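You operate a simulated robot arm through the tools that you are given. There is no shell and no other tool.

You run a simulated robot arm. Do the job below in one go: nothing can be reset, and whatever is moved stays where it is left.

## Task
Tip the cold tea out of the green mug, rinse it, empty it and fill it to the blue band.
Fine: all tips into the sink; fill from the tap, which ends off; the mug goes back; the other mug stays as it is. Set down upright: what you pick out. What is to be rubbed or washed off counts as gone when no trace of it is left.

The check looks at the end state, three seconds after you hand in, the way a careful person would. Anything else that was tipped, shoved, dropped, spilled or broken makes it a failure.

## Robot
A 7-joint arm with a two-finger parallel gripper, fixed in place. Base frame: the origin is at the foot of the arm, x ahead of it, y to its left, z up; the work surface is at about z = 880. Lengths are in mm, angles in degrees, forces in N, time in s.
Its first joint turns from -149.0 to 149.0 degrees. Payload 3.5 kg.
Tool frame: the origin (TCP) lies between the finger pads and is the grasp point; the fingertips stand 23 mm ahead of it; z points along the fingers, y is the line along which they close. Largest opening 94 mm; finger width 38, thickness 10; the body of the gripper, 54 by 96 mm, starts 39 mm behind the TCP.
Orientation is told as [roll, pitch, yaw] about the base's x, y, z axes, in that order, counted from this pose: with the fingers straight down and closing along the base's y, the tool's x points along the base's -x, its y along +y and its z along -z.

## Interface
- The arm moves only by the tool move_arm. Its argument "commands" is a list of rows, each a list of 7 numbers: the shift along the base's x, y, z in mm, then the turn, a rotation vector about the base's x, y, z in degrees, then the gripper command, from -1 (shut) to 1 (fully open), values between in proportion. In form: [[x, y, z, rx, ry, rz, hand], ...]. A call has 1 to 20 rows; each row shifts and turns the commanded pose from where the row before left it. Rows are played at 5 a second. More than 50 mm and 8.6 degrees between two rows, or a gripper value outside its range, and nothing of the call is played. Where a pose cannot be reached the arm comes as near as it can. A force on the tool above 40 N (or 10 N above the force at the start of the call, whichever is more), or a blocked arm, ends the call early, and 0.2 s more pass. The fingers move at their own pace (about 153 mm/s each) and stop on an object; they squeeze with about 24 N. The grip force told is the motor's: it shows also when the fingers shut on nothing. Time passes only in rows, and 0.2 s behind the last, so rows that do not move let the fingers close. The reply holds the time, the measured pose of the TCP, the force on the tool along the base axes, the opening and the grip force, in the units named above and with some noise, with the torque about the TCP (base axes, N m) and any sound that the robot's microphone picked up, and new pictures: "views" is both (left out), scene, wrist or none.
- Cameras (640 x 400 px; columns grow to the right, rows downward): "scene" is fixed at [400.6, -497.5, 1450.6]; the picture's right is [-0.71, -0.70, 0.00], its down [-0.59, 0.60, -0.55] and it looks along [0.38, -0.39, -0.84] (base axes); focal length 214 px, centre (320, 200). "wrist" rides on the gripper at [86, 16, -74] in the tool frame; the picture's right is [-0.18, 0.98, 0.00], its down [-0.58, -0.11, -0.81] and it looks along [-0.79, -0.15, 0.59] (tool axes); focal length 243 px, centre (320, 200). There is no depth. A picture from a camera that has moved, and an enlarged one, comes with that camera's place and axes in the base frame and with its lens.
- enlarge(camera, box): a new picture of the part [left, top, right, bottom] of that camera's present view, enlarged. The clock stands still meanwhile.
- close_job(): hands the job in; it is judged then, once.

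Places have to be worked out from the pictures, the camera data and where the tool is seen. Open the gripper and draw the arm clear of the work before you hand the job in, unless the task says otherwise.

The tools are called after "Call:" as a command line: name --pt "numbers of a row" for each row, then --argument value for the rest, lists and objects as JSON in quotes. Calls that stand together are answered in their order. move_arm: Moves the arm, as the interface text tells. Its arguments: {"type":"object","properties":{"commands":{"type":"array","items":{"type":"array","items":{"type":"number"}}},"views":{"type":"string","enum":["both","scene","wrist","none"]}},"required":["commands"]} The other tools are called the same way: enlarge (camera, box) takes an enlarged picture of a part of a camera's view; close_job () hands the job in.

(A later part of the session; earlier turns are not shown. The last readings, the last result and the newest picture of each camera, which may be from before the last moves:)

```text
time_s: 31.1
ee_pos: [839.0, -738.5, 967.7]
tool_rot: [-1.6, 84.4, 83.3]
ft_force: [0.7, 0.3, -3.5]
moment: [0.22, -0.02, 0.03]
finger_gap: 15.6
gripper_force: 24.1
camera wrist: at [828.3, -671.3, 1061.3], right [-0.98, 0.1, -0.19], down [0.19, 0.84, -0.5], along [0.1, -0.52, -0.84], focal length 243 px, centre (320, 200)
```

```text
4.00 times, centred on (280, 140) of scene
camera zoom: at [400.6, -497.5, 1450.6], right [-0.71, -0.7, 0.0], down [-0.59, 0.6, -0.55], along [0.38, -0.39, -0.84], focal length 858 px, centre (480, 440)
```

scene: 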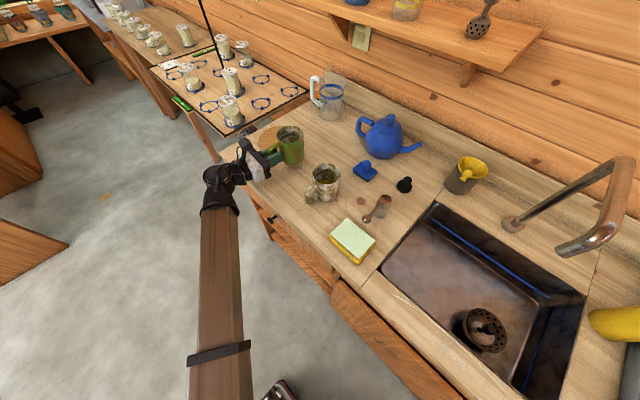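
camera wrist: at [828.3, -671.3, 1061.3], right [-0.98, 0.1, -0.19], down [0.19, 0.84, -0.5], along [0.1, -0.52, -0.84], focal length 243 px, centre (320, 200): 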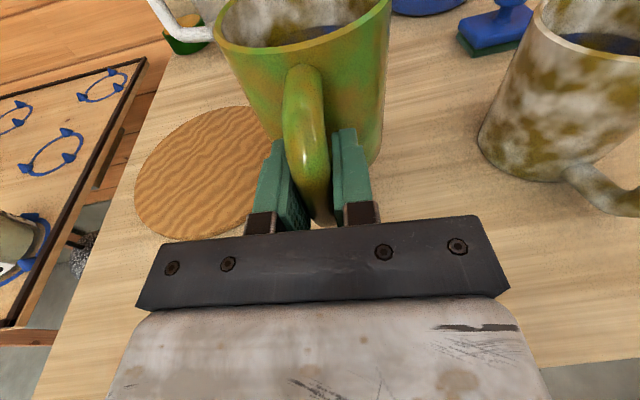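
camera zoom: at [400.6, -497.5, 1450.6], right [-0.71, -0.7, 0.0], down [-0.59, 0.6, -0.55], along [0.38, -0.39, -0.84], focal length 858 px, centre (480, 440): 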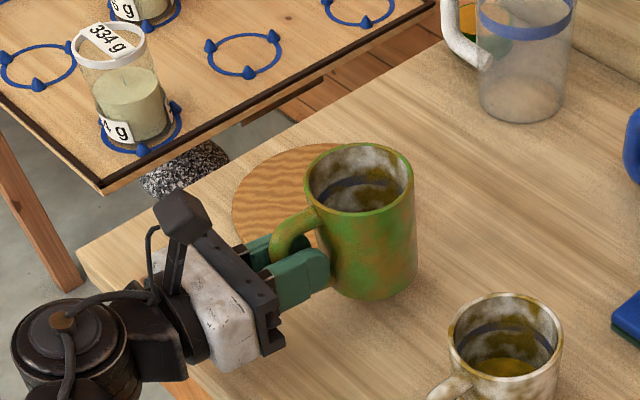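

The mug lifted cleanly: level, about 3.5 N, with no slip. I'll raise it above everything on the counter and start carrying it gently towards the sink.

Call:
move_arm --pt "0 1 4 0 0 0 -1" --pt "0 2 9 0 0 0 -1" --pt "0 3 14 0 0 0 -1" --pt "0 3 16 0 0 0 -1" --pt "0 3 16 0 0 0 -1" --pt "-3 3 16 0 0 0 -1" --pt "-7 3 14 0 0 0 -1" --pt "-12 2 9 0 0 0 -1" --pt "-17 0 4 0 0 0 -1" --pt "-21 0 0 0 0 0 -1" --pt "-24 0 0 0 0 0 -1" --pt "-25 0 0 0 0 0 -1" --pt "-25 0 0 0 0 0 -1" --pt "-25 0 0 0 0 0 -1" --pt "-25 0 0 0 0 0 -1" --pt "-25 0 0 0 0 0 -1" --pt "-22 0 0 0 0 0 -1" --pt "-16 0 0 0 0 0 -1" --pt "-9 0 0 0 0 0 -1" --pt "-4 0 0 0 0 0 -1" --views "both"

```text
time_s: 35.3
ee_pos: [580.2, -716.3, 1069.6]
tool_rot: [-1.3, 84.5, 83.6]
ft_force: [-0.3, 0.9, -3.8]
moment: [0.24, -0.02, -0.01]
finger_gap: 15.5
gripper_force: 23.7
camera wrist: at [568.5, -650.9, 1163.9], right [-0.98, 0.1, -0.19], down [0.19, 0.84, -0.5], along [0.1, -0.52, -0.84], focal length 243 px, centre (320, 200)
```

scene: 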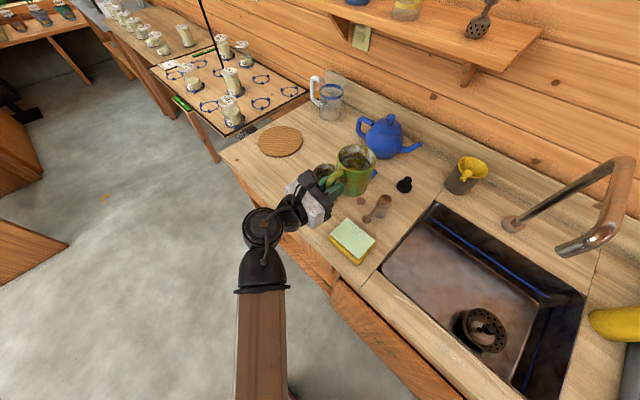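
wrist: 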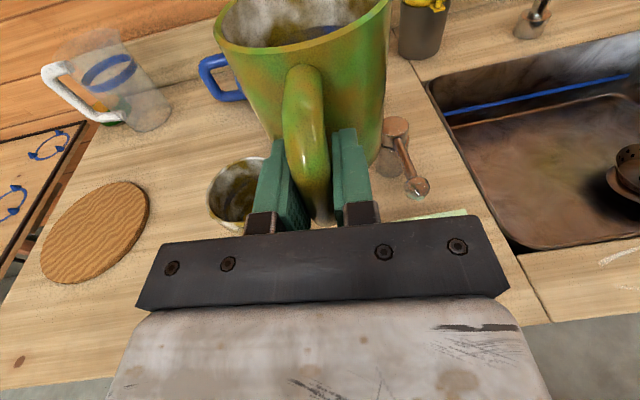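

Carrying steadily, with the mug level and the tea still in it. I'll move on to a pour point over the middle of the sink (mug at about (270, -860)), lowering once past the lever.

Call:
move_arm --pt "-4 0 0 0 0 0 -1" --pt "-9 0 0 0 0 0 -1" --pt "-15 -2 0 0 0 0 -1" --pt "-20 -4 0 0 0 0 -1" --pt "-22 -5 0 0 0 0 -1" --pt "-23 -6 0 0 0 0 -1" --pt "-23 -6 0 0 0 0 -1" --pt "-23 -6 -2 0 0 0 -1" --pt "-23 -6 -5 0 0 0 -1" --pt "-23 -6 -8 0 0 0 -1" --pt "-23 -6 -10 0 0 0 -1" --pt "-22 -6 -11 0 0 0 -1" --pt "-22 -6 -12 0 0 0 -1" --pt "-20 -6 -12 0 0 0 -1" --pt "-15 -5 -10 0 0 0 -1" --pt "-10 -3 -6 0 0 0 -1" --pt "-5 -1 -2 0 0 0 -1" --pt "-2 0 0 0 0 0 -1" --views "both"

```text
time_s: 39.1
ee_pos: [275.6, -792.7, 991.6]
tool_rot: [-1.6, 84.6, 83.4]
ft_force: [0.4, -0.5, -3.3]
moment: [0.24, 0.0, -0.01]
finger_gap: 15.7
gripper_force: 24.3
camera wrist: at [264.1, -725.5, 1086.4], right [-0.98, 0.1, -0.19], down [0.19, 0.84, -0.5], along [0.1, -0.52, -0.84], focal length 243 px, centre (320, 200)
```

scene: 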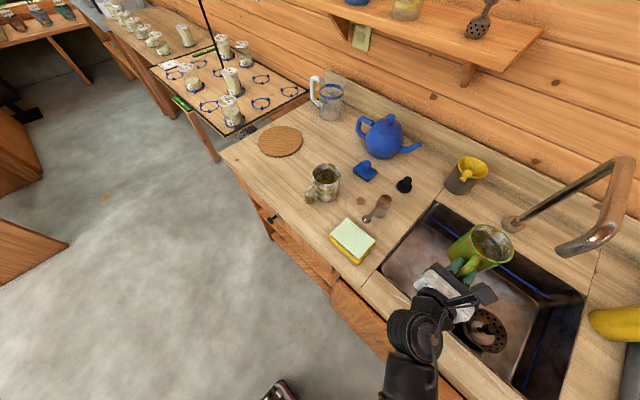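
wrist: 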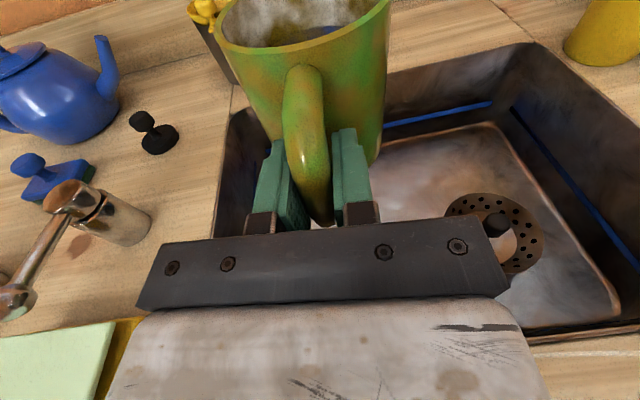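

The mug is over the sink, clear of the spout. I'll tip it towards -x by rolling about the tool axis, the first part slowly, to check that the handle doesn't twist in the fingers.

Call:
move_arm --pt "0 0 0 -0.2 -2 -0.2 -1" --pt "0 0 0 -0.4 -4 -0.4 -1" --pt "0 0 0 -0.6 -6 -0.6 -1" --pt "0 0 0 -0.6 -6 -0.6 -1" --pt "0 0 0 -0.6 -6 -0.6 -1" --pt "0 0 0 -0.6 -6 -0.6 -1" --pt "0 0 0 -0.4 -4 -0.4 -1" --pt "0 0 0 -0.2 -2 -0.2 -1" --views "both"

```text
time_s: 40.9
ee_pos: [277.0, -793.0, 992.6]
tool_rot: [-81.4, 53.1, 1.4]
ft_force: [0.1, 0.4, -2.4]
moment: [0.15, -0.15, -0.04]
finger_gap: 15.7
gripper_force: 24.7
camera wrist: at [217.4, -718.1, 1059.0], right [-0.67, 0.13, -0.73], down [0.51, 0.79, -0.33], along [0.54, -0.59, -0.6], focal length 243 px, centre (320, 200)
```

scene: 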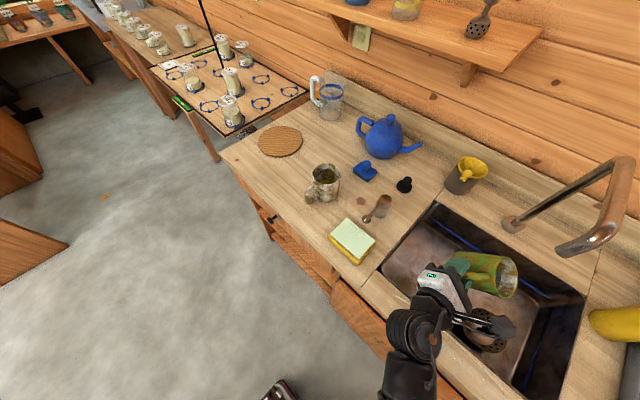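
wrist: 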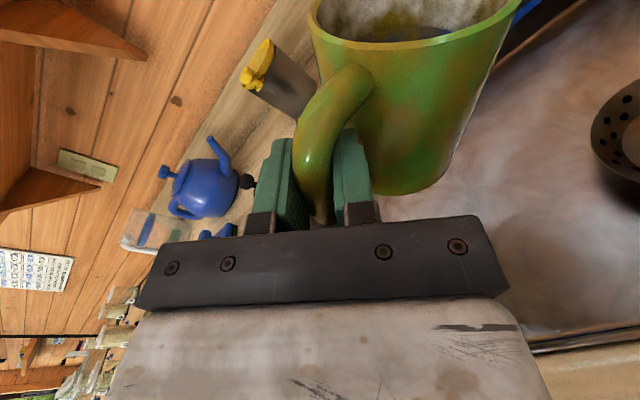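

The handle did twist in the fingers as the mug rolled: it has swung towards the lower finger. I'll look closely before continuing.

Call:
enlarge --camera "scene" --box '[400, 220, 560, 340]'

Call:
enlarge --camera "wrist" --box '[220, 0, 540, 240]'

```text
3.33 times, centred on (480, 280) of scene
camera zoom: at [400.6, -497.5, 1450.6], right [-0.71, -0.7, 0.0], down [-0.59, 0.6, -0.55], along [0.38, -0.39, -0.84], focal length 715 px, centre (-213, -67)
```

zoom: 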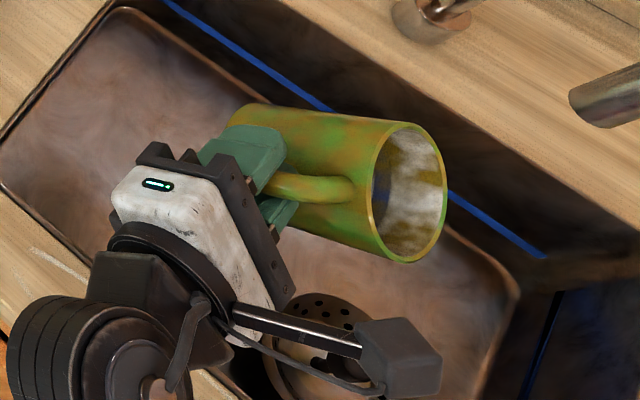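

```text
1.67 times, centred on (380, 120) of wrist
camera zoom: at [217.4, -718.1, 1059.0], right [-0.67, 0.13, -0.73], down [0.51, 0.79, -0.33], along [0.54, -0.59, -0.6], focal length 404 px, centre (220, 333)
```

zoom: 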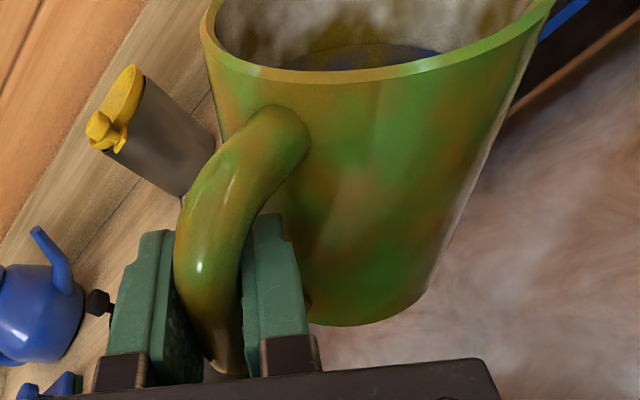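

The mug is still held but it pivoted about the handle bar. Pitching the fingers down instead will let it hang centred under the grip. First I'll roll back upright while shifting a little to +x, away from the spout.

Call:
move_arm --pt "3 0 1 0.2 2 0.2 -1" --pt "6 0 2 0.4 4 0.4 -1" --pt "8 0 3 0.6 6 0.6 -1" --pt "9 0 3 0.6 6 0.6 -1" --pt "9 0 3 0.6 6 0.6 -1" --pt "8 0 3 0.6 6 0.6 -1" --pt "6 0 2 0.4 4 0.4 -1" --pt "3 0 1 0.2 2 0.2 -1" --pt "1 0 1 0 0 0 -1" --views "both"

Call:
enlarge --camera "scene" --box '[390, 200, 550, 320]'

```text
time_s: 42.9
ee_pos: [328.0, -793.0, 1012.9]
tool_rot: [-1.1, 84.5, 83.7]
ft_force: [-0.1, -0.5, -3.1]
moment: [0.12, -0.23, 0.0]
finger_gap: 15.6
gripper_force: 24.1
camera wrist: at [317.2, -725.6, 1105.4], right [-0.98, 0.1, -0.19], down [0.19, 0.84, -0.5], along [0.1, -0.52, -0.84], focal length 243 px, centre (320, 200)
```

scene: 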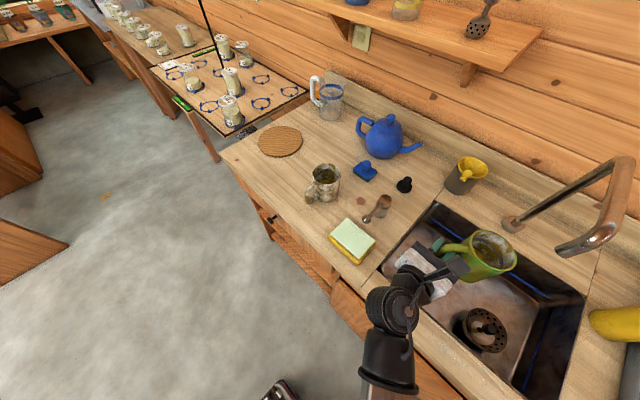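
wrist: 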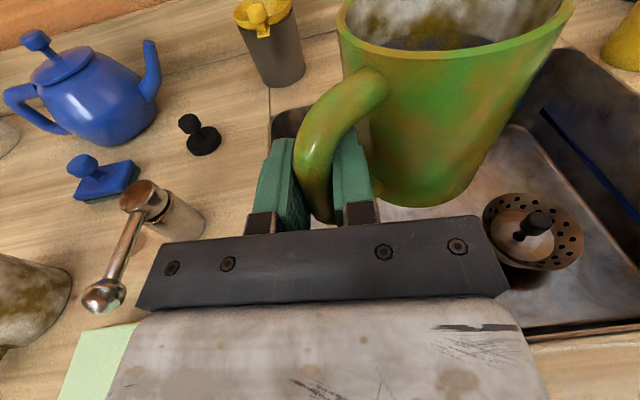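

```text
3.33 times, centred on (470, 260) of scene
camera zoom: at [400.6, -497.5, 1450.6], right [-0.71, -0.7, 0.0], down [-0.59, 0.6, -0.55], along [0.38, -0.39, -0.84], focal length 715 px, centre (-180, 0)
```

zoom: 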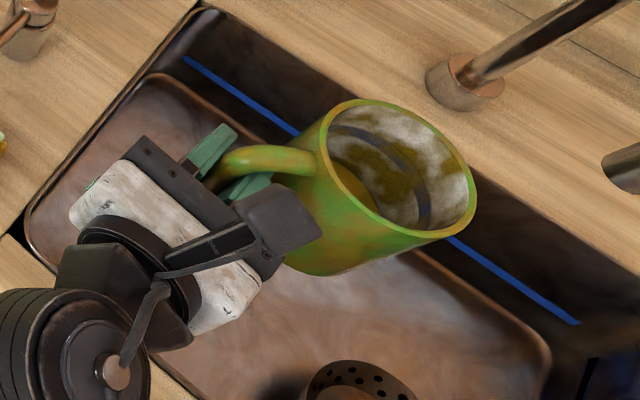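

The mug is upright again, now pivoted about 60° to the side of the fingers, with the tea still in. I'll pitch the fingers down so it tips towards -y over the sink, in two stages.

Call:
move_arm --pt "0 0 0 2 0 0 -1" --pt "0 0 0 4 0 0 -1" --pt "0 0 0 5 0 0 -1" --pt "0 0 0 6 0 0 -1" --pt "0 0 0 6 0 0 -1" --pt "0 0 0 6 0 0 -1" --pt "0 0 0 6 0 0 -1" --pt "0 0 0 6 0 0 -1" --pt "0 0 0 4 0 0 -1" --pt "0 0 0 3 0 0 -1" --views "both"

Call:
enlarge --camera "scene" --box '[390, 200, 550, 320]'

```text
time_s: 45.1
ee_pos: [328.3, -792.3, 1011.5]
tool_rot: [4.6, 36.4, 89.2]
ft_force: [-0.4, -0.4, -3.5]
moment: [0.11, -0.16, 0.01]
finger_gap: 15.4
gripper_force: 24.2
camera wrist: at [317.3, -817.3, 1123.7], right [-0.98, 0.21, -0.05], down [0.18, 0.94, 0.29], along [0.1, 0.28, -0.95], focal length 243 px, centre (320, 200)
```

scene: 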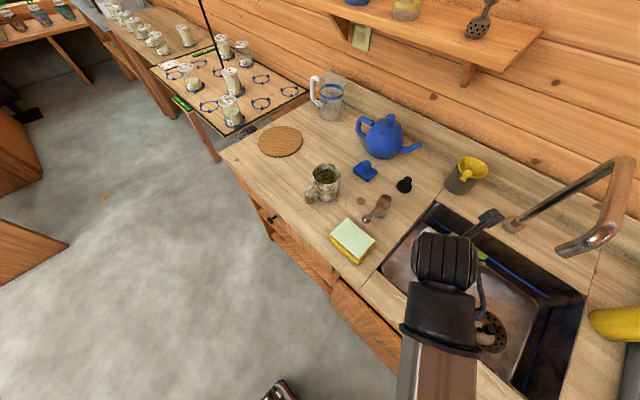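
wrist: 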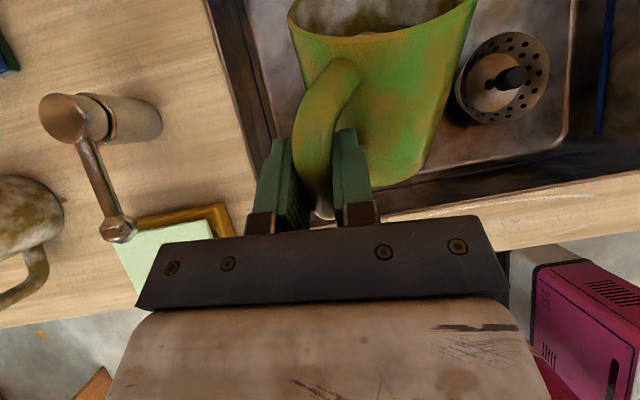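

```text
3.33 times, centred on (470, 260) of scene
camera zoom: at [400.6, -497.5, 1450.6], right [-0.71, -0.7, 0.0], down [-0.59, 0.6, -0.55], along [0.38, -0.39, -0.84], focal length 715 px, centre (-180, 0)
```

zoom: 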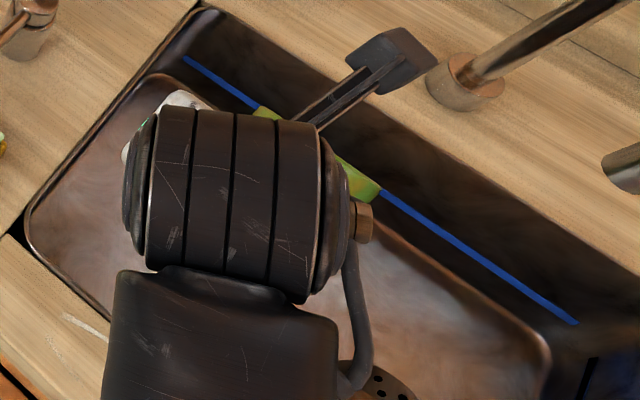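

The mug is swinging back under the fingers as expected. I'll continue pitching another ~50° so the tea runs out into the sink.

Call:
move_arm --pt "0 0 0 2 0 0 -1" --pt "0 0 0 4 0 0 -1" --pt "0 0 0 5 0 0 -1" --pt "0 0 0 5 0 0 -1" --pt "0 0 0 5 0 0 -1" --pt "0 0 0 5 0 0 -1" --pt "0 0 0 5 0 0 -1" --pt "0 0 0 5 0 0 -1" --pt "0 0 0 5 0 0 -1" --pt "0 0 0 5 0 0 -1" --pt "0 0 0 4 0 0 -1" --pt "0 0 0 2 0 0 -1" --views "both"

```text
time_s: 47.7
ee_pos: [331.2, -793.8, 1001.2]
tool_rot: [4.7, -8.6, 89.4]
ft_force: [-0.5, 0.4, -2.3]
moment: [-0.04, -0.1, 0.02]
finger_gap: 15.5
gripper_force: 24.4
out of reach, approached as far as the arm can: row 10, 11
camera wrist: at [318.2, -892.0, 1063.5], right [-0.98, 0.18, 0.11], down [0.18, 0.45, 0.87], along [0.11, 0.87, -0.48], focal length 243 px, centre (320, 200)
```

scene: 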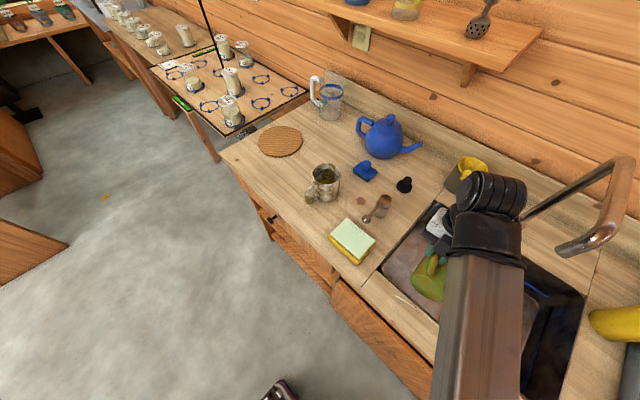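
wrist: 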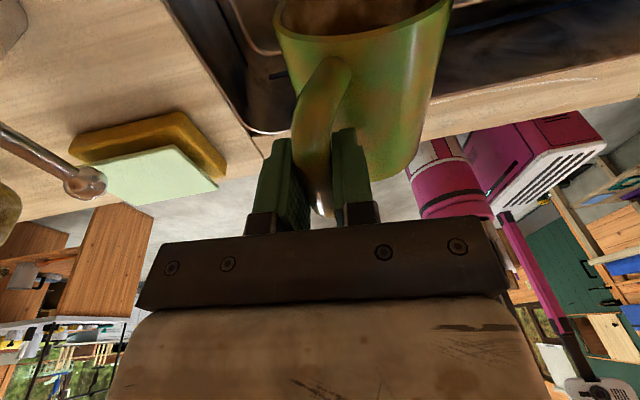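

The tool is just past vertical, so the mug is tipped about 98°. The load has dropped to about 2.3 N, so the tea has gone into the sink. I'll hold a moment to drain, then check the sink.

Call:
move_arm --pt "0 0 0 0 0 0 -1" --pt "0 0 0 0 0 0 -1" --pt "0 0 0 0 0 0 -1" --pt "0 0 0 0 0 0 -1" --pt "0 0 0 0 0 0 -1" --pt "0 0 0 0 0 0 -1" --pt "0 0 0 0 0 0 -1" --views "both"

Call:
enlarge --camera "scene" --box '[380, 180, 600, 345]'

Call:
enlarge --camera "wrist" --box '[240, 0, 480, 180]'

```text
time_s: 49.3
ee_pos: [329.5, -794.5, 1001.7]
tool_rot: [4.7, -8.6, 89.4]
ft_force: [-0.6, -0.2, -3.5]
moment: [-0.04, -0.08, -0.02]
finger_gap: 15.2
gripper_force: 23.7
camera wrist: at [318.2, -892.0, 1063.6], right [-0.98, 0.18, 0.11], down [0.18, 0.45, 0.87], along [0.11, 0.87, -0.48], focal length 243 px, centre (320, 200)
```

scene: 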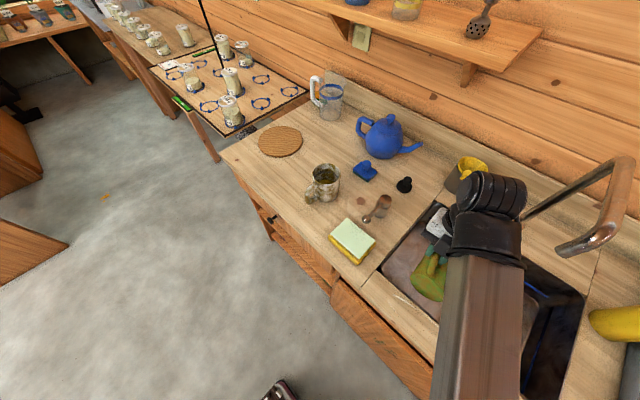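
wrist: 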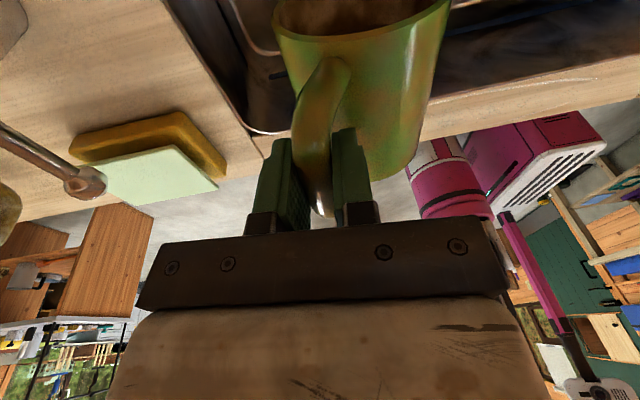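

```text
2.42 times, centred on (490, 262) of scene
camera zoom: at [400.6, -497.5, 1450.6], right [-0.71, -0.7, 0.0], down [-0.59, 0.6, -0.55], along [0.38, -0.39, -0.84], focal length 520 px, centre (-92, 48)
```

zoom: 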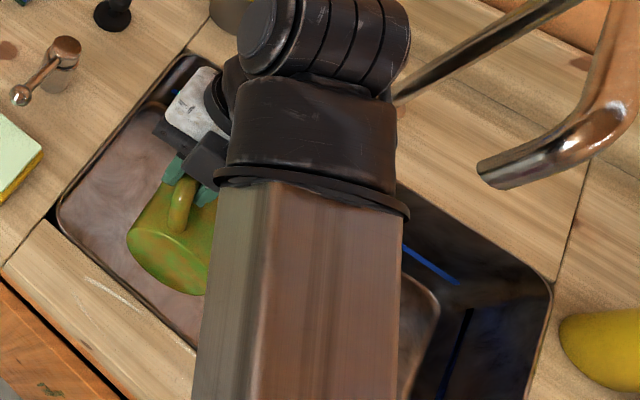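

```text
2.22 times, centred on (360, 90) of wrist
camera zoom: at [318.2, -892.0, 1063.6], right [-0.98, 0.18, 0.11], down [0.18, 0.45, 0.87], along [0.11, 0.87, -0.48], focal length 539 px, centre (231, 444)
```

zoom: 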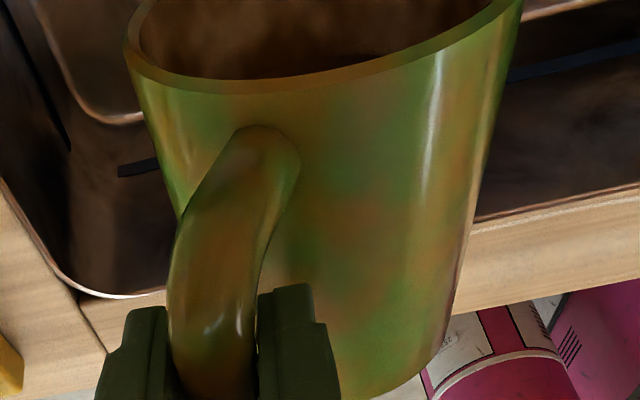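

The view here is dim. I'll tilt back upright to look inside the mug.

Call:
move_arm --pt "0 0 1 -2 0 0 -1" --pt "0 0 1 -4 0 0 -1" --pt "0 0 2 -6 0 0 -1" --pt "0 0 2 -7 0 0 -1" --pt "0 0 2 -7 0 0 -1" --pt "0 0 2 -7 0 0 -1" --pt "0 0 1 -7 0 0 -1" --pt "0 0 0 -7 0 0 -1" --pt "0 0 0 -7 0 0 -1" --pt "0 0 0 -7 0 0 -1" --pt "0 0 0 -7 0 0 -1" --pt "0 0 0 -7 0 0 -1" --pt "0 0 0 -7 0 0 -1" --pt "0 0 0 -6 0 0 -1" --pt "0 0 0 -4 0 0 -1" --pt "0 0 0 -2 0 0 -1" --views "both"

Call:
enlarge --camera "scene" --box '[400, 190, 560, 310]'

```text
time_s: 52.7
ee_pos: [331.2, -794.7, 1011.5]
tool_rot: [-0.6, 83.4, 84.8]
ft_force: [0.4, 0.4, -3.6]
moment: [0.19, -0.07, 0.0]
finger_gap: 15.4
gripper_force: 23.3
camera wrist: at [318.9, -729.8, 1106.6], right [-0.98, 0.1, -0.18], down [0.18, 0.86, -0.49], along [0.11, -0.51, -0.85], focal length 243 px, centre (320, 200)
```

scene: 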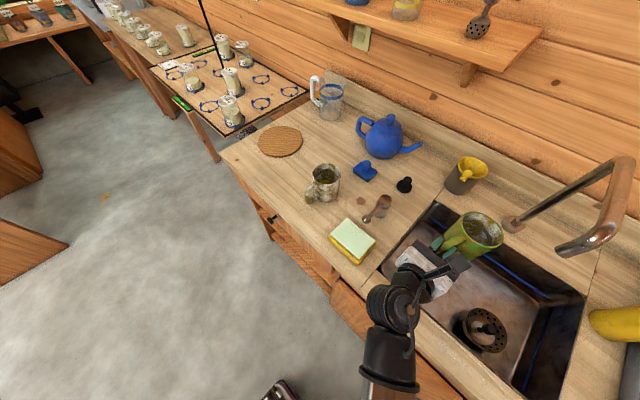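
wrist: 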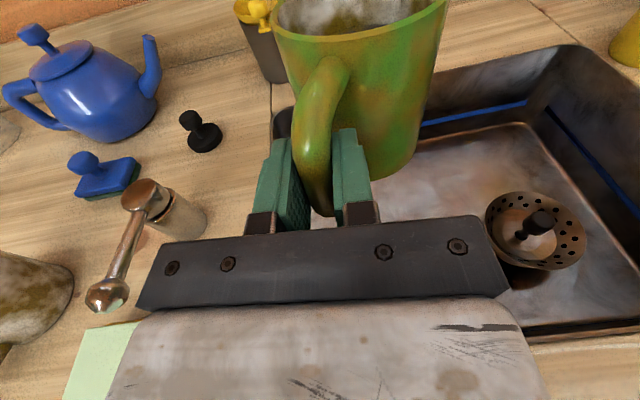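

```text
3.33 times, centred on (480, 250) of scene
camera zoom: at [400.6, -497.5, 1450.6], right [-0.71, -0.7, 0.0], down [-0.59, 0.6, -0.55], along [0.38, -0.39, -0.84], focal length 715 px, centre (-213, 33)
```

zoom: 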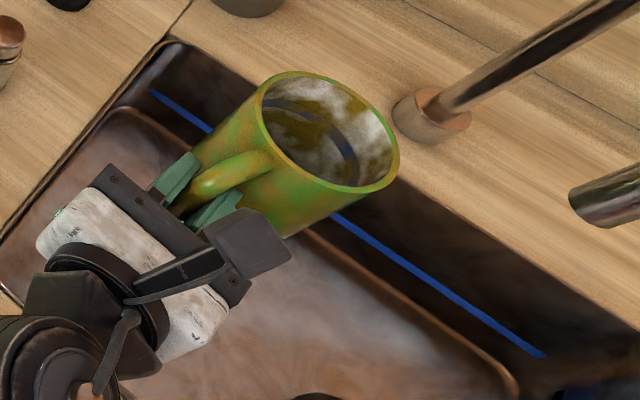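

I'll look closer inside the mug for any remaining tea.

Call:
enlarge --camera "scene" --box '[455, 205, 505, 255]'

Call:
enlarge --camera "scene" --box '[420, 270, 560, 375]'

```text
8.00 times, centred on (480, 230) of scene
camera zoom: at [400.6, -497.5, 1450.6], right [-0.71, -0.7, 0.0], down [-0.59, 0.6, -0.55], along [0.38, -0.39, -0.84], focal length 1716 px, centre (-960, -40)
```

zoom: 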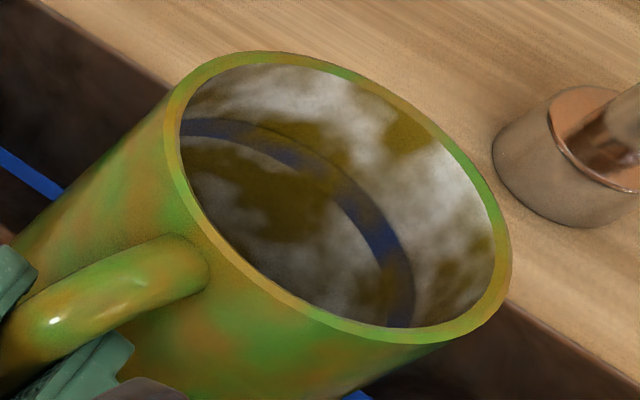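

```text
3.81 times, centred on (490, 322) of scene
camera zoom: at [400.6, -497.5, 1450.6], right [-0.71, -0.7, 0.0], down [-0.59, 0.6, -0.55], along [0.38, -0.39, -0.84], focal length 817 px, centre (-328, -267)
```

zoom: 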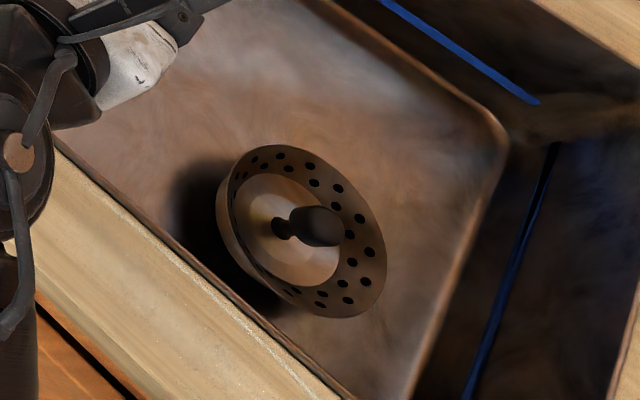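

The scene camera can't see the bottom at this angle. I'll tilt the mug slightly towards the camera (about 25°, well short of pouring) to see if it is empty.

Call:
move_arm --pt "0 0 3 -3 0 0 -1" --pt "0 0 5 -5 0 0 -1" --pt "0 0 5 -6 0 0 -1" --pt "0 0 5 -6 0 0 -1" --pt "0 0 3 -4 0 0 -1" --pt "0 0 1 -2 0 0 -1" --views "scene"

Call:
enlarge --camera "scene" --box '[440, 190, 520, 260]'

```text
time_s: 54.1
ee_pos: [329.2, -794.7, 1033.5]
tool_rot: [-173.8, 70.5, -88.3]
ft_force: [0.1, 0.3, -1.7]
moment: [0.16, -0.05, -0.02]
finger_gap: 15.3
gripper_force: 24.2
```

scene: 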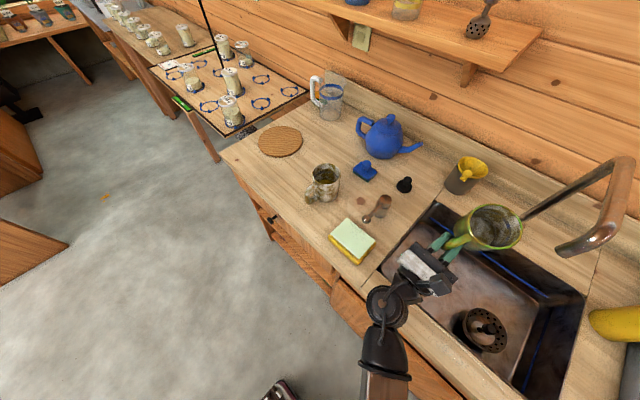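

```text
5.71 times, centred on (480, 225) of scene
camera zoom: at [400.6, -497.5, 1450.6], right [-0.71, -0.7, 0.0], down [-0.59, 0.6, -0.55], along [0.38, -0.39, -0.84], focal length 1226 px, centre (-594, 57)
```

zoom: 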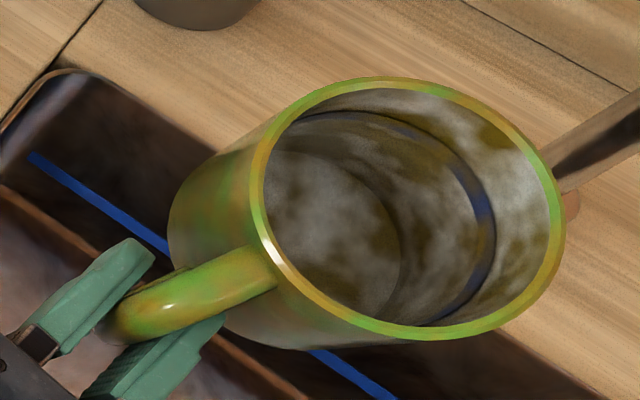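

The mug is empty: its bottom is visible with no tea. I'll level it again and carry it back to its place, turning the hand about 20° so the handle ends up at its original angle. The hand is then free to work the tap.

Call:
move_arm --pt "0 2 2 3 0 0 -1" --pt "0 4 4 5 0 0 -1" --pt "2 6 6 6 0 0 -1" --pt "6 8 7 6 0 0 -1" --pt "12 10 8 4 0 0.5 -1" --pt "17 10 8 2 0 0.8 -1" --pt "21 10 6 0 0 1 -1" --pt "24 8 4 0 0 1 -1" --pt "24 6 2 0 0 1 -1" --pt "24 4 0 0 0 1 -1" --pt "24 2 0 0 0 1 -1" --pt "24 0 0 0 0 1 -1" --pt "24 0 0 0 0 1 -1" --pt "24 0 0 0 0 1 -1" --pt "24 0 0 0 0 1 -1" --pt "24 0 0 0 0 1 -1" --pt "24 0 0 0 0 1 -1" --pt "20 0 0 0 0 1 -1" --pt "12 0 0 0 0 0.5 -1" --pt "5 0 0 0 0 0.2 -1" --views "both"

```text
time_s: 58.3
ee_pos: [663.8, -724.5, 1079.8]
tool_rot: [-0.6, 83.4, 98.7]
ft_force: [0.2, -0.6, -3.7]
moment: [0.17, -0.07, 0.02]
finger_gap: 15.2
gripper_force: 23.9
camera wrist: at [636.9, -665.5, 1175.2], right [-0.97, -0.14, -0.18], down [-0.03, 0.87, -0.48], along [0.23, -0.47, -0.86], focal length 243 px, centre (320, 200)
```

scene: 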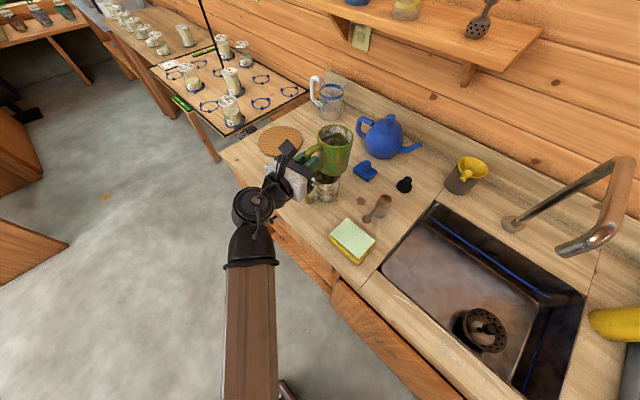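
wrist: 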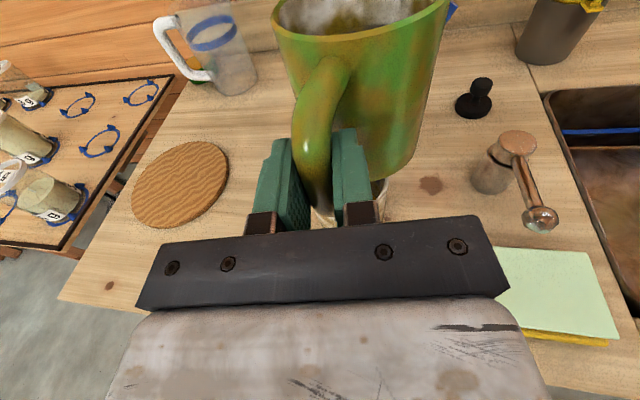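

Heading is now about 279° and the mug looks upright. I'll check its tilt in the scene view before lowering it.

Call:
enlarge --camera "scene" --box '[280, 110, 380, 210]'

Call:
enlarge --camera "wrist" --box '[240, 0, 480, 240]'

```text
4.00 times, centred on (330, 160) of scene
camera zoom: at [400.6, -497.5, 1450.6], right [-0.71, -0.7, 0.0], down [-0.59, 0.6, -0.55], along [0.38, -0.39, -0.84], focal length 858 px, centre (280, 360)
```

zoom: 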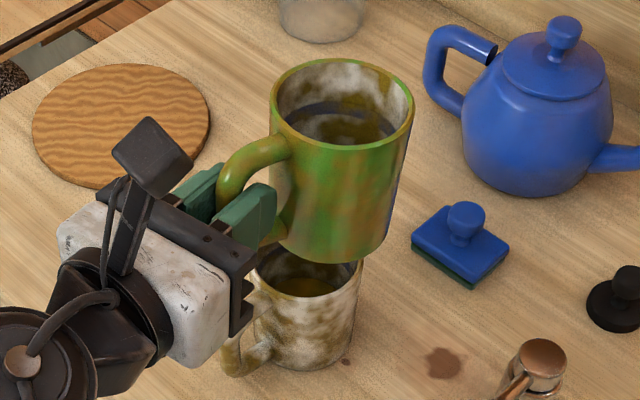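

```text
1.67 times, centred on (360, 120) of wrist
camera zoom: at [636.9, -665.5, 1175.2], right [-0.97, -0.14, -0.18], down [-0.03, 0.87, -0.48], along [0.23, -0.47, -0.86], focal length 404 px, centre (253, 333)
```

zoom: 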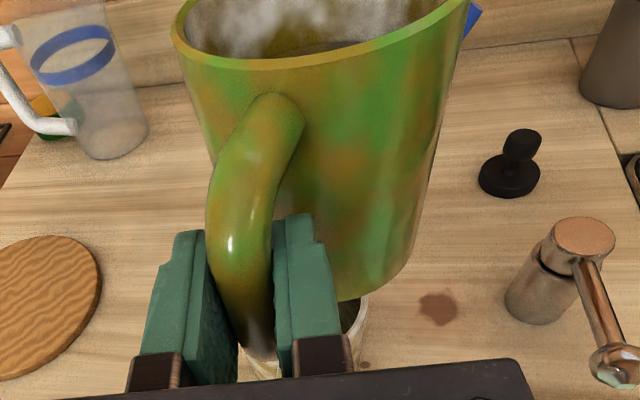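

The mug is upright to within a degree or so. I'll carry it to above its original spot, finishing at a heading of about 287°.

Call:
move_arm --pt "5 0 0 0 0 0.4 -1" --pt "12 -1 0 0 0 0.6 -1" --pt "18 -1 0 0 0 0.8 -1" --pt "22 -2 -2 0 0 0.8 -1" --pt "22 -2 -6 0 0 0.8 -1" --pt "22 -2 -10 0 0 0.8 -1" --pt "22 -2 -14 0 0 0.8 -1" --pt "22 -2 -16 0 0 0.8 -1" --pt "16 -2 -16 0 0 0.8 -1" --pt "10 -1 -16 0 0 0.6 -1" --pt "4 -1 -16 0 0 0.4 -1" --pt "2 0 -16 0 0 0.2 -1" --pt "0 0 -14 0 0 0 -1" --pt "0 0 -8 0 0 0 -1" --pt "0 0 -3 0 0 0 -1" --views "both"

Call:
enlarge --camera "scene" --box '[220, 110, 340, 210]'

```text
time_s: 61.5
ee_pos: [842.1, -742.7, 943.9]
tool_rot: [-0.7, 83.4, 106.5]
ft_force: [-0.2, 0.0, -2.9]
moment: [0.18, 0.03, 0.02]
finger_gap: 15.6
gripper_force: 24.5
camera wrist: at [806.4, -685.8, 1038.5], right [-0.95, -0.27, -0.18], down [-0.15, 0.86, -0.48], along [0.29, -0.43, -0.86], focal length 243 px, centre (320, 200)
```

scene: 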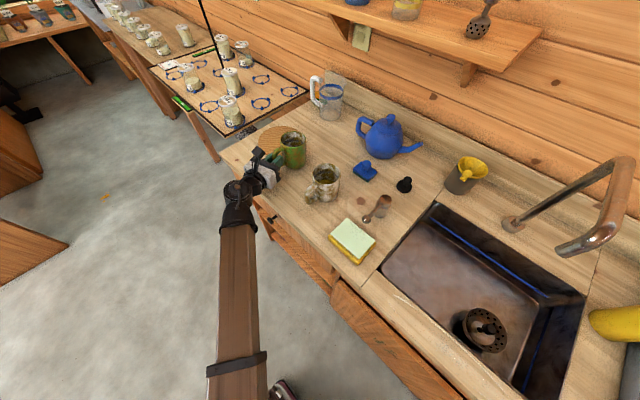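
wrist: 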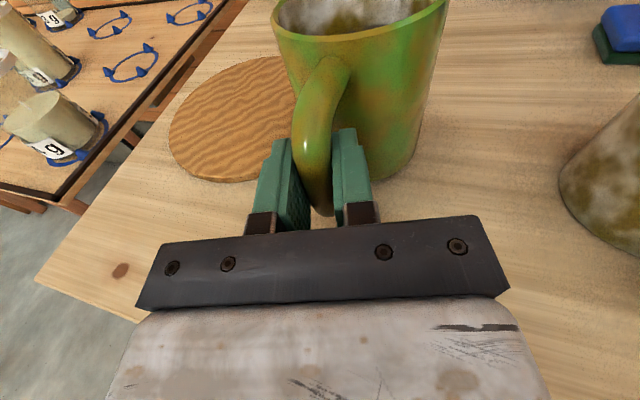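

```text
4.00 times, centred on (280, 160) of scene
camera zoom: at [400.6, -497.5, 1450.6], right [-0.71, -0.7, 0.0], down [-0.59, 0.6, -0.55], along [0.38, -0.39, -0.84], focal length 858 px, centre (480, 360)
```

zoom: 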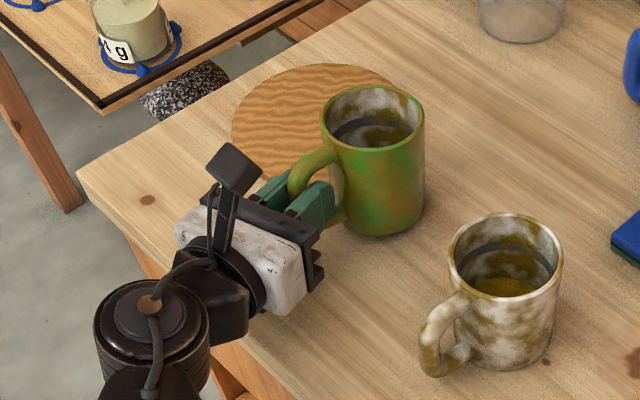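

Compared with the original picture the mug is about 3 mm low in x and 7 mm too far in -y. I'll correct that and lower it gently until it touches down.

Call:
move_arm --pt "1 2 -2 0 0 0 -1" --pt "1 3 -3 0 0 0 -1" --pt "1 2 -3 0 0 0 -1" --pt "0 0 -2 0 0 0 -1" --pt "0 0 -2 0 0 0 -1" --pt "0 0 -1 0 0 0 -1" --pt "0 0 0 0 0 0 -1" --views "none"

```text
time_s: 63.1
ee_pos: [843.6, -733.6, 932.2]
tool_rot: [-0.7, 83.3, 106.4]
ft_force: [0.3, 3.8, 7.1]
moment: [-0.73, -0.06, 0.0]
finger_gap: 15.7
gripper_force: 23.7
```

It has touched down: force is now +7 N, with the far edge contacting slightly first. I'll ease off a millimetre and open the fingers gently.

Call:
move_arm --pt "0 0 1 0 0 0 -1" --pt "0 0 0 0 0 0 -0.6" --pt "0 0 0 0 0 0 -0.4" --pt "0 0 0 0 0 0 -0.1" --pt "0 0 0 0 0 0 0" --pt "0 0 0 0 0 0 0" --views "both"

Call:
enlarge --camera "scene" --box '[220, 110, 340, 210]'

```text
time_s: 64.5
ee_pos: [844.9, -733.0, 932.4]
tool_rot: [-0.6, 83.4, 106.6]
ft_force: [0.9, -0.2, -0.3]
moment: [0.02, -0.01, -0.01]
finger_gap: 46.8
gripper_force: 0.1
camera wrist: at [809.2, -677.2, 1027.3], right [-0.95, -0.27, -0.18], down [-0.15, 0.86, -0.48], along [0.29, -0.43, -0.86], focal length 243 px, centre (320, 200)
```

scene: 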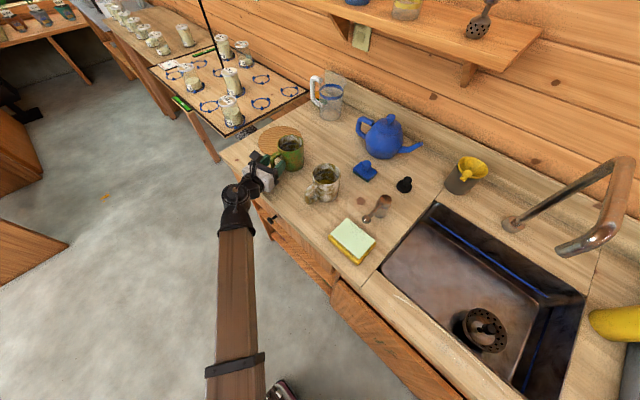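
wrist: 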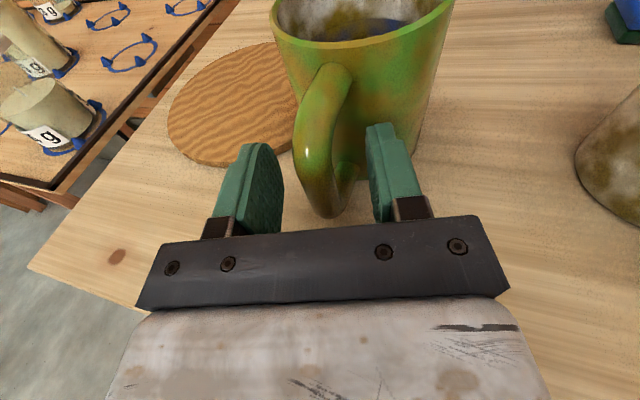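

```text
4.00 times, centred on (280, 160) of scene
camera zoom: at [400.6, -497.5, 1450.6], right [-0.71, -0.7, 0.0], down [-0.59, 0.6, -0.55], along [0.38, -0.39, -0.84], focal length 858 px, centre (480, 360)
```

zoom: 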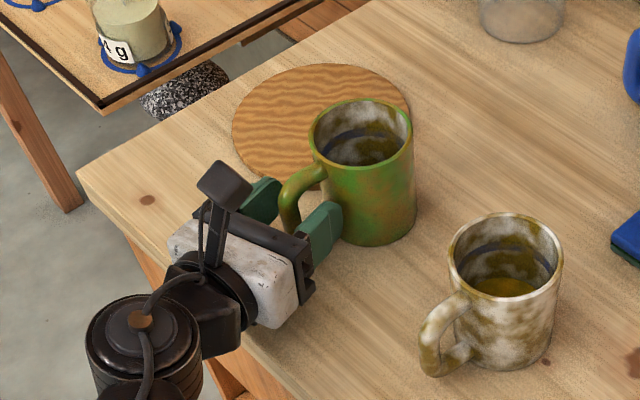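

The mug stands upright within a few millimetres of its original place. I'll back the fingers out of the handle and raise the hand, then test whether a straight-down pose above the mug is reachable.

Call:
move_arm --pt "-2 6 0 0 0 0 0.2" --pt "-4 13 0 0 0 0 0.5" --pt "-5 17 0 0 0 0 0.8" --pt "-5 17 2 0 0 0 1" --pt "-3 12 8 0 0 0 1" --pt "0 5 16 0 0 -1 1" --pt "0 0 22 0 0 -2 1" --pt "0 0 24 0 0 -3 1" --pt "0 0 24 0 0 -3 1" --pt "0 0 24 0 0 -3 1" --pt "0 0 16 0 0 -3 1" --pt "0 0 8 0 0 -3 1" --pt "0 0 2 0 0 -3 1" --views "scene"

Call:
enlarge --camera "scene" --box '[220, 90, 340, 190]'

```text
time_s: 67.3
ee_pos: [826.9, -664.0, 1079.2]
tool_rot: [-0.6, 83.4, 85.5]
ft_force: [-0.1, 0.5, 0.3]
moment: [-0.02, 0.02, 0.03]
finger_gap: 94.1
gripper_force: 0.0
```

scene: 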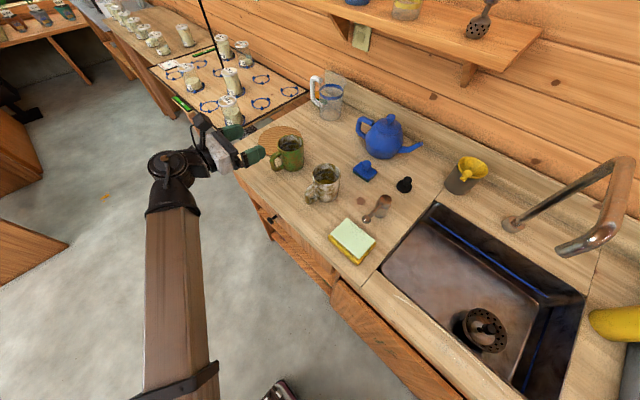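

```text
4.00 times, centred on (280, 140) of scene
camera zoom: at [400.6, -497.5, 1450.6], right [-0.71, -0.7, 0.0], down [-0.59, 0.6, -0.55], along [0.38, -0.39, -0.84], focal length 858 px, centre (480, 440)
```

zoom: 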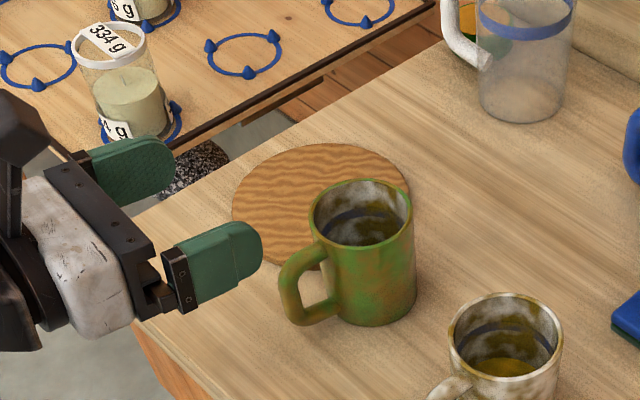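

The mug stands upright and undisturbed. I'll pitch the hand down over it, keeping the fingertips well above the rim, to see how far the arm allows.

Call:
move_arm --pt "0 -3 2 2 0 0 1" --pt "1 -7 2 4 0 0 1" --pt "1 -10 2 6 0 0 1" --pt "1 -12 2 6 0 0 1" --pt "1 -12 2 6 0 0 1" --pt "1 -12 0 6 0 0 1" --pt "1 -12 0 6 0 0 1" --pt "1 -12 0 6 0 0 1" --pt "1 -12 0 6 0 0 1" --pt "1 -12 0 6 0 0 1" --pt "1 -12 0 6 0 0 1" --pt "1 -12 0 6 0 0 1" --pt "0 -9 0 6 0 0 1" --pt "0 -5 0 5 0 0 1" --pt "0 -2 0 3 0 0 1" --views "both"

```text
time_s: 70.5
ee_pos: [836.4, -807.8, 1089.2]
tool_rot: [3.8, 3.3, 89.5]
ft_force: [0.2, -0.1, -0.2]
moment: [0.03, 0.03, 0.02]
finger_gap: 93.9
gripper_force: 0.1
camera wrist: at [823.8, -890.3, 1169.5], right [-0.98, 0.2, 0.06], down [0.17, 0.62, 0.76], along [0.12, 0.76, -0.64], focal length 243 px, centre (320, 200)
```

scene: 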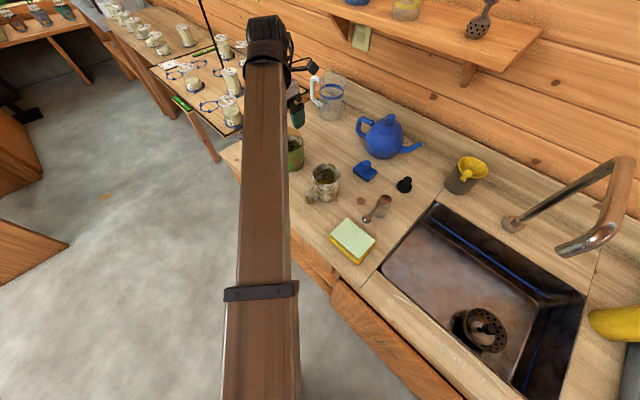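
wrist: 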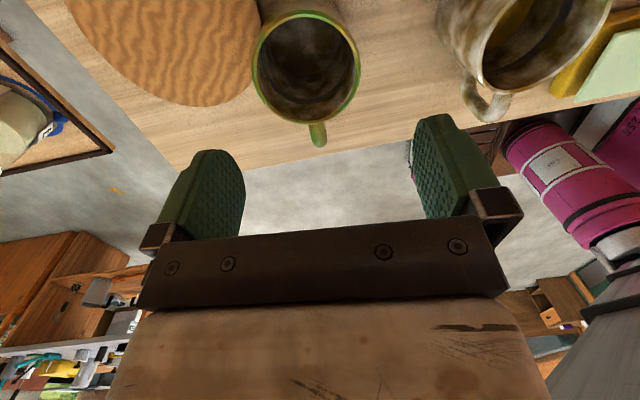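

A straight-down hand reaches over the mug, so a pitched grasp of the mug body should work too. That's stronger than the handle for a full mug. I'll move to the sink with the hand pitched about 45° and test in free air whether the wrist can roll sideways for pouring.

Call:
move_arm --pt "-4 1 2 -2 -1 0 1" --pt "-9 2 2 -3 -1 0 1" --pt "-16 3 2 -4 -1 0 1" --pt "-22 4 0 -4 -1 0 1" --pt "-28 4 0 -4 0 0 1" --pt "-30 4 0 -4 0 0 1" --pt "-30 4 0 -4 0 0 1" --pt "-30 4 0 -4 0 0 1" --pt "-30 4 0 -4 0 0 1" --pt "-30 4 0 -4 0 0 1" --pt "-30 4 0 -3 0 0 1" --pt "-30 3 0 -2 0 0 1" --pt "-30 3 0 -1 0 0 1" --pt "-30 2 0 0 0 0 1" --pt "-30 2 0 0 0 0 1" --pt "-30 0 0 0 0 0 1" --pt "-30 0 0 0 0 0 1" --pt "-28 0 0 0 0 0 1" --pt "-18 0 0 0 0 0 1" --pt "-8 0 0 0 0 0 1" --views "none"

```text
time_s: 74.7
ee_pos: [344.2, -759.9, 1095.0]
tool_rot: [-1.3, 46.2, 88.2]
ft_force: [-0.7, 0.6, -0.2]
moment: [-0.02, -0.02, -0.02]
finger_gap: 93.7
gripper_force: 0.1
```

Now pitched 44° down near the sink. I'll roll about the -y axis in steps, as a pour would, to test reach.

Call:
move_arm --pt "0 0 0 0 -3 0 1" --pt "0 0 0 0 -5 0 1" --pt "0 0 0 0 -7 0 1" --pt "0 0 0 0 -7 0 1" --pt "0 0 0 0 -7 0 1" --pt "0 0 0 0 -7 0 1" --pt "0 0 0 0 -7 0 1" --pt "0 0 0 0 -7 0 1" --pt "0 0 0 0 -7 0 1" --pt "0 0 0 0 -7 0 1" --pt "0 0 0 0 -7 0 1" --pt "0 0 0 0 -7 0 1" --pt "0 0 0 0 -7 0 1" --pt "0 0 0 0 -7 0 1" --pt "0 0 0 0 -5 0 1" --pt "0 0 0 0 -3 0 1" --views "scene"

```text
time_s: 78.1
ee_pos: [343.2, -760.6, 1093.7]
tool_rot: [-97.2, -8.4, 44.3]
ft_force: [0.4, -0.5, -0.1]
moment: [-0.02, -0.02, 0.02]
finger_gap: 93.7
gripper_force: 0.2
```

scene: 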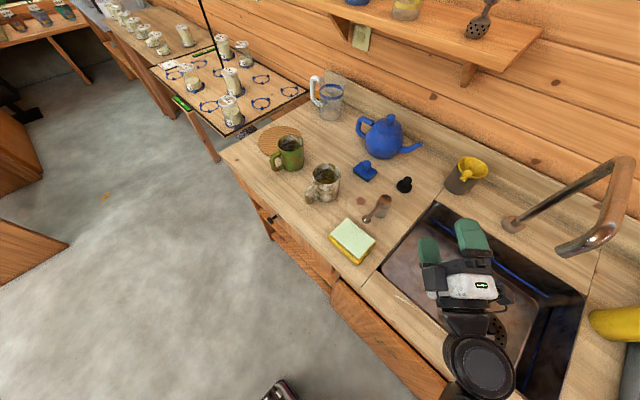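

The sideways pour roll reaches fully. I'll roll back to the 45° pose while returning to the green mug for a body grasp.

Call:
move_arm --pt "2 0 0 0 3 0 1" --pt "6 0 0 0 5 0 1" --pt "12 2 0 0 7 0 1" --pt "20 2 0 0 7 0 1" --pt "26 3 0 0 7 0 1" --pt "28 3 0 0 7 0 1" --pt "30 3 0 0 7 0 1" --pt "30 3 0 0 7 0 1" --pt "30 3 0 0 7 0 1" --pt "30 3 0 0 7 0 1" --pt "30 3 0 0 7 0 1" --pt "30 3 0 0 7 0 1" --pt "30 3 0 0 7 0 1" --pt "30 3 0 0 7 0 1" --pt "30 3 0 0 5 0 1" --pt "30 0 0 0 3 0 1" --pt "30 0 0 0 0 0 1" --pt "28 0 0 0 0 0 1" --pt "20 0 0 0 0 0 1" --pt "8 0 0 0 0 0 1" --views "none"

```text
time_s: 82.3
ee_pos: [823.5, -722.3, 1096.3]
tool_rot: [-1.2, 46.3, 88.3]
ft_force: [-0.1, -0.1, -0.4]
moment: [0.0, -0.01, 0.02]
finger_gap: 94.5
gripper_force: 0.0
```

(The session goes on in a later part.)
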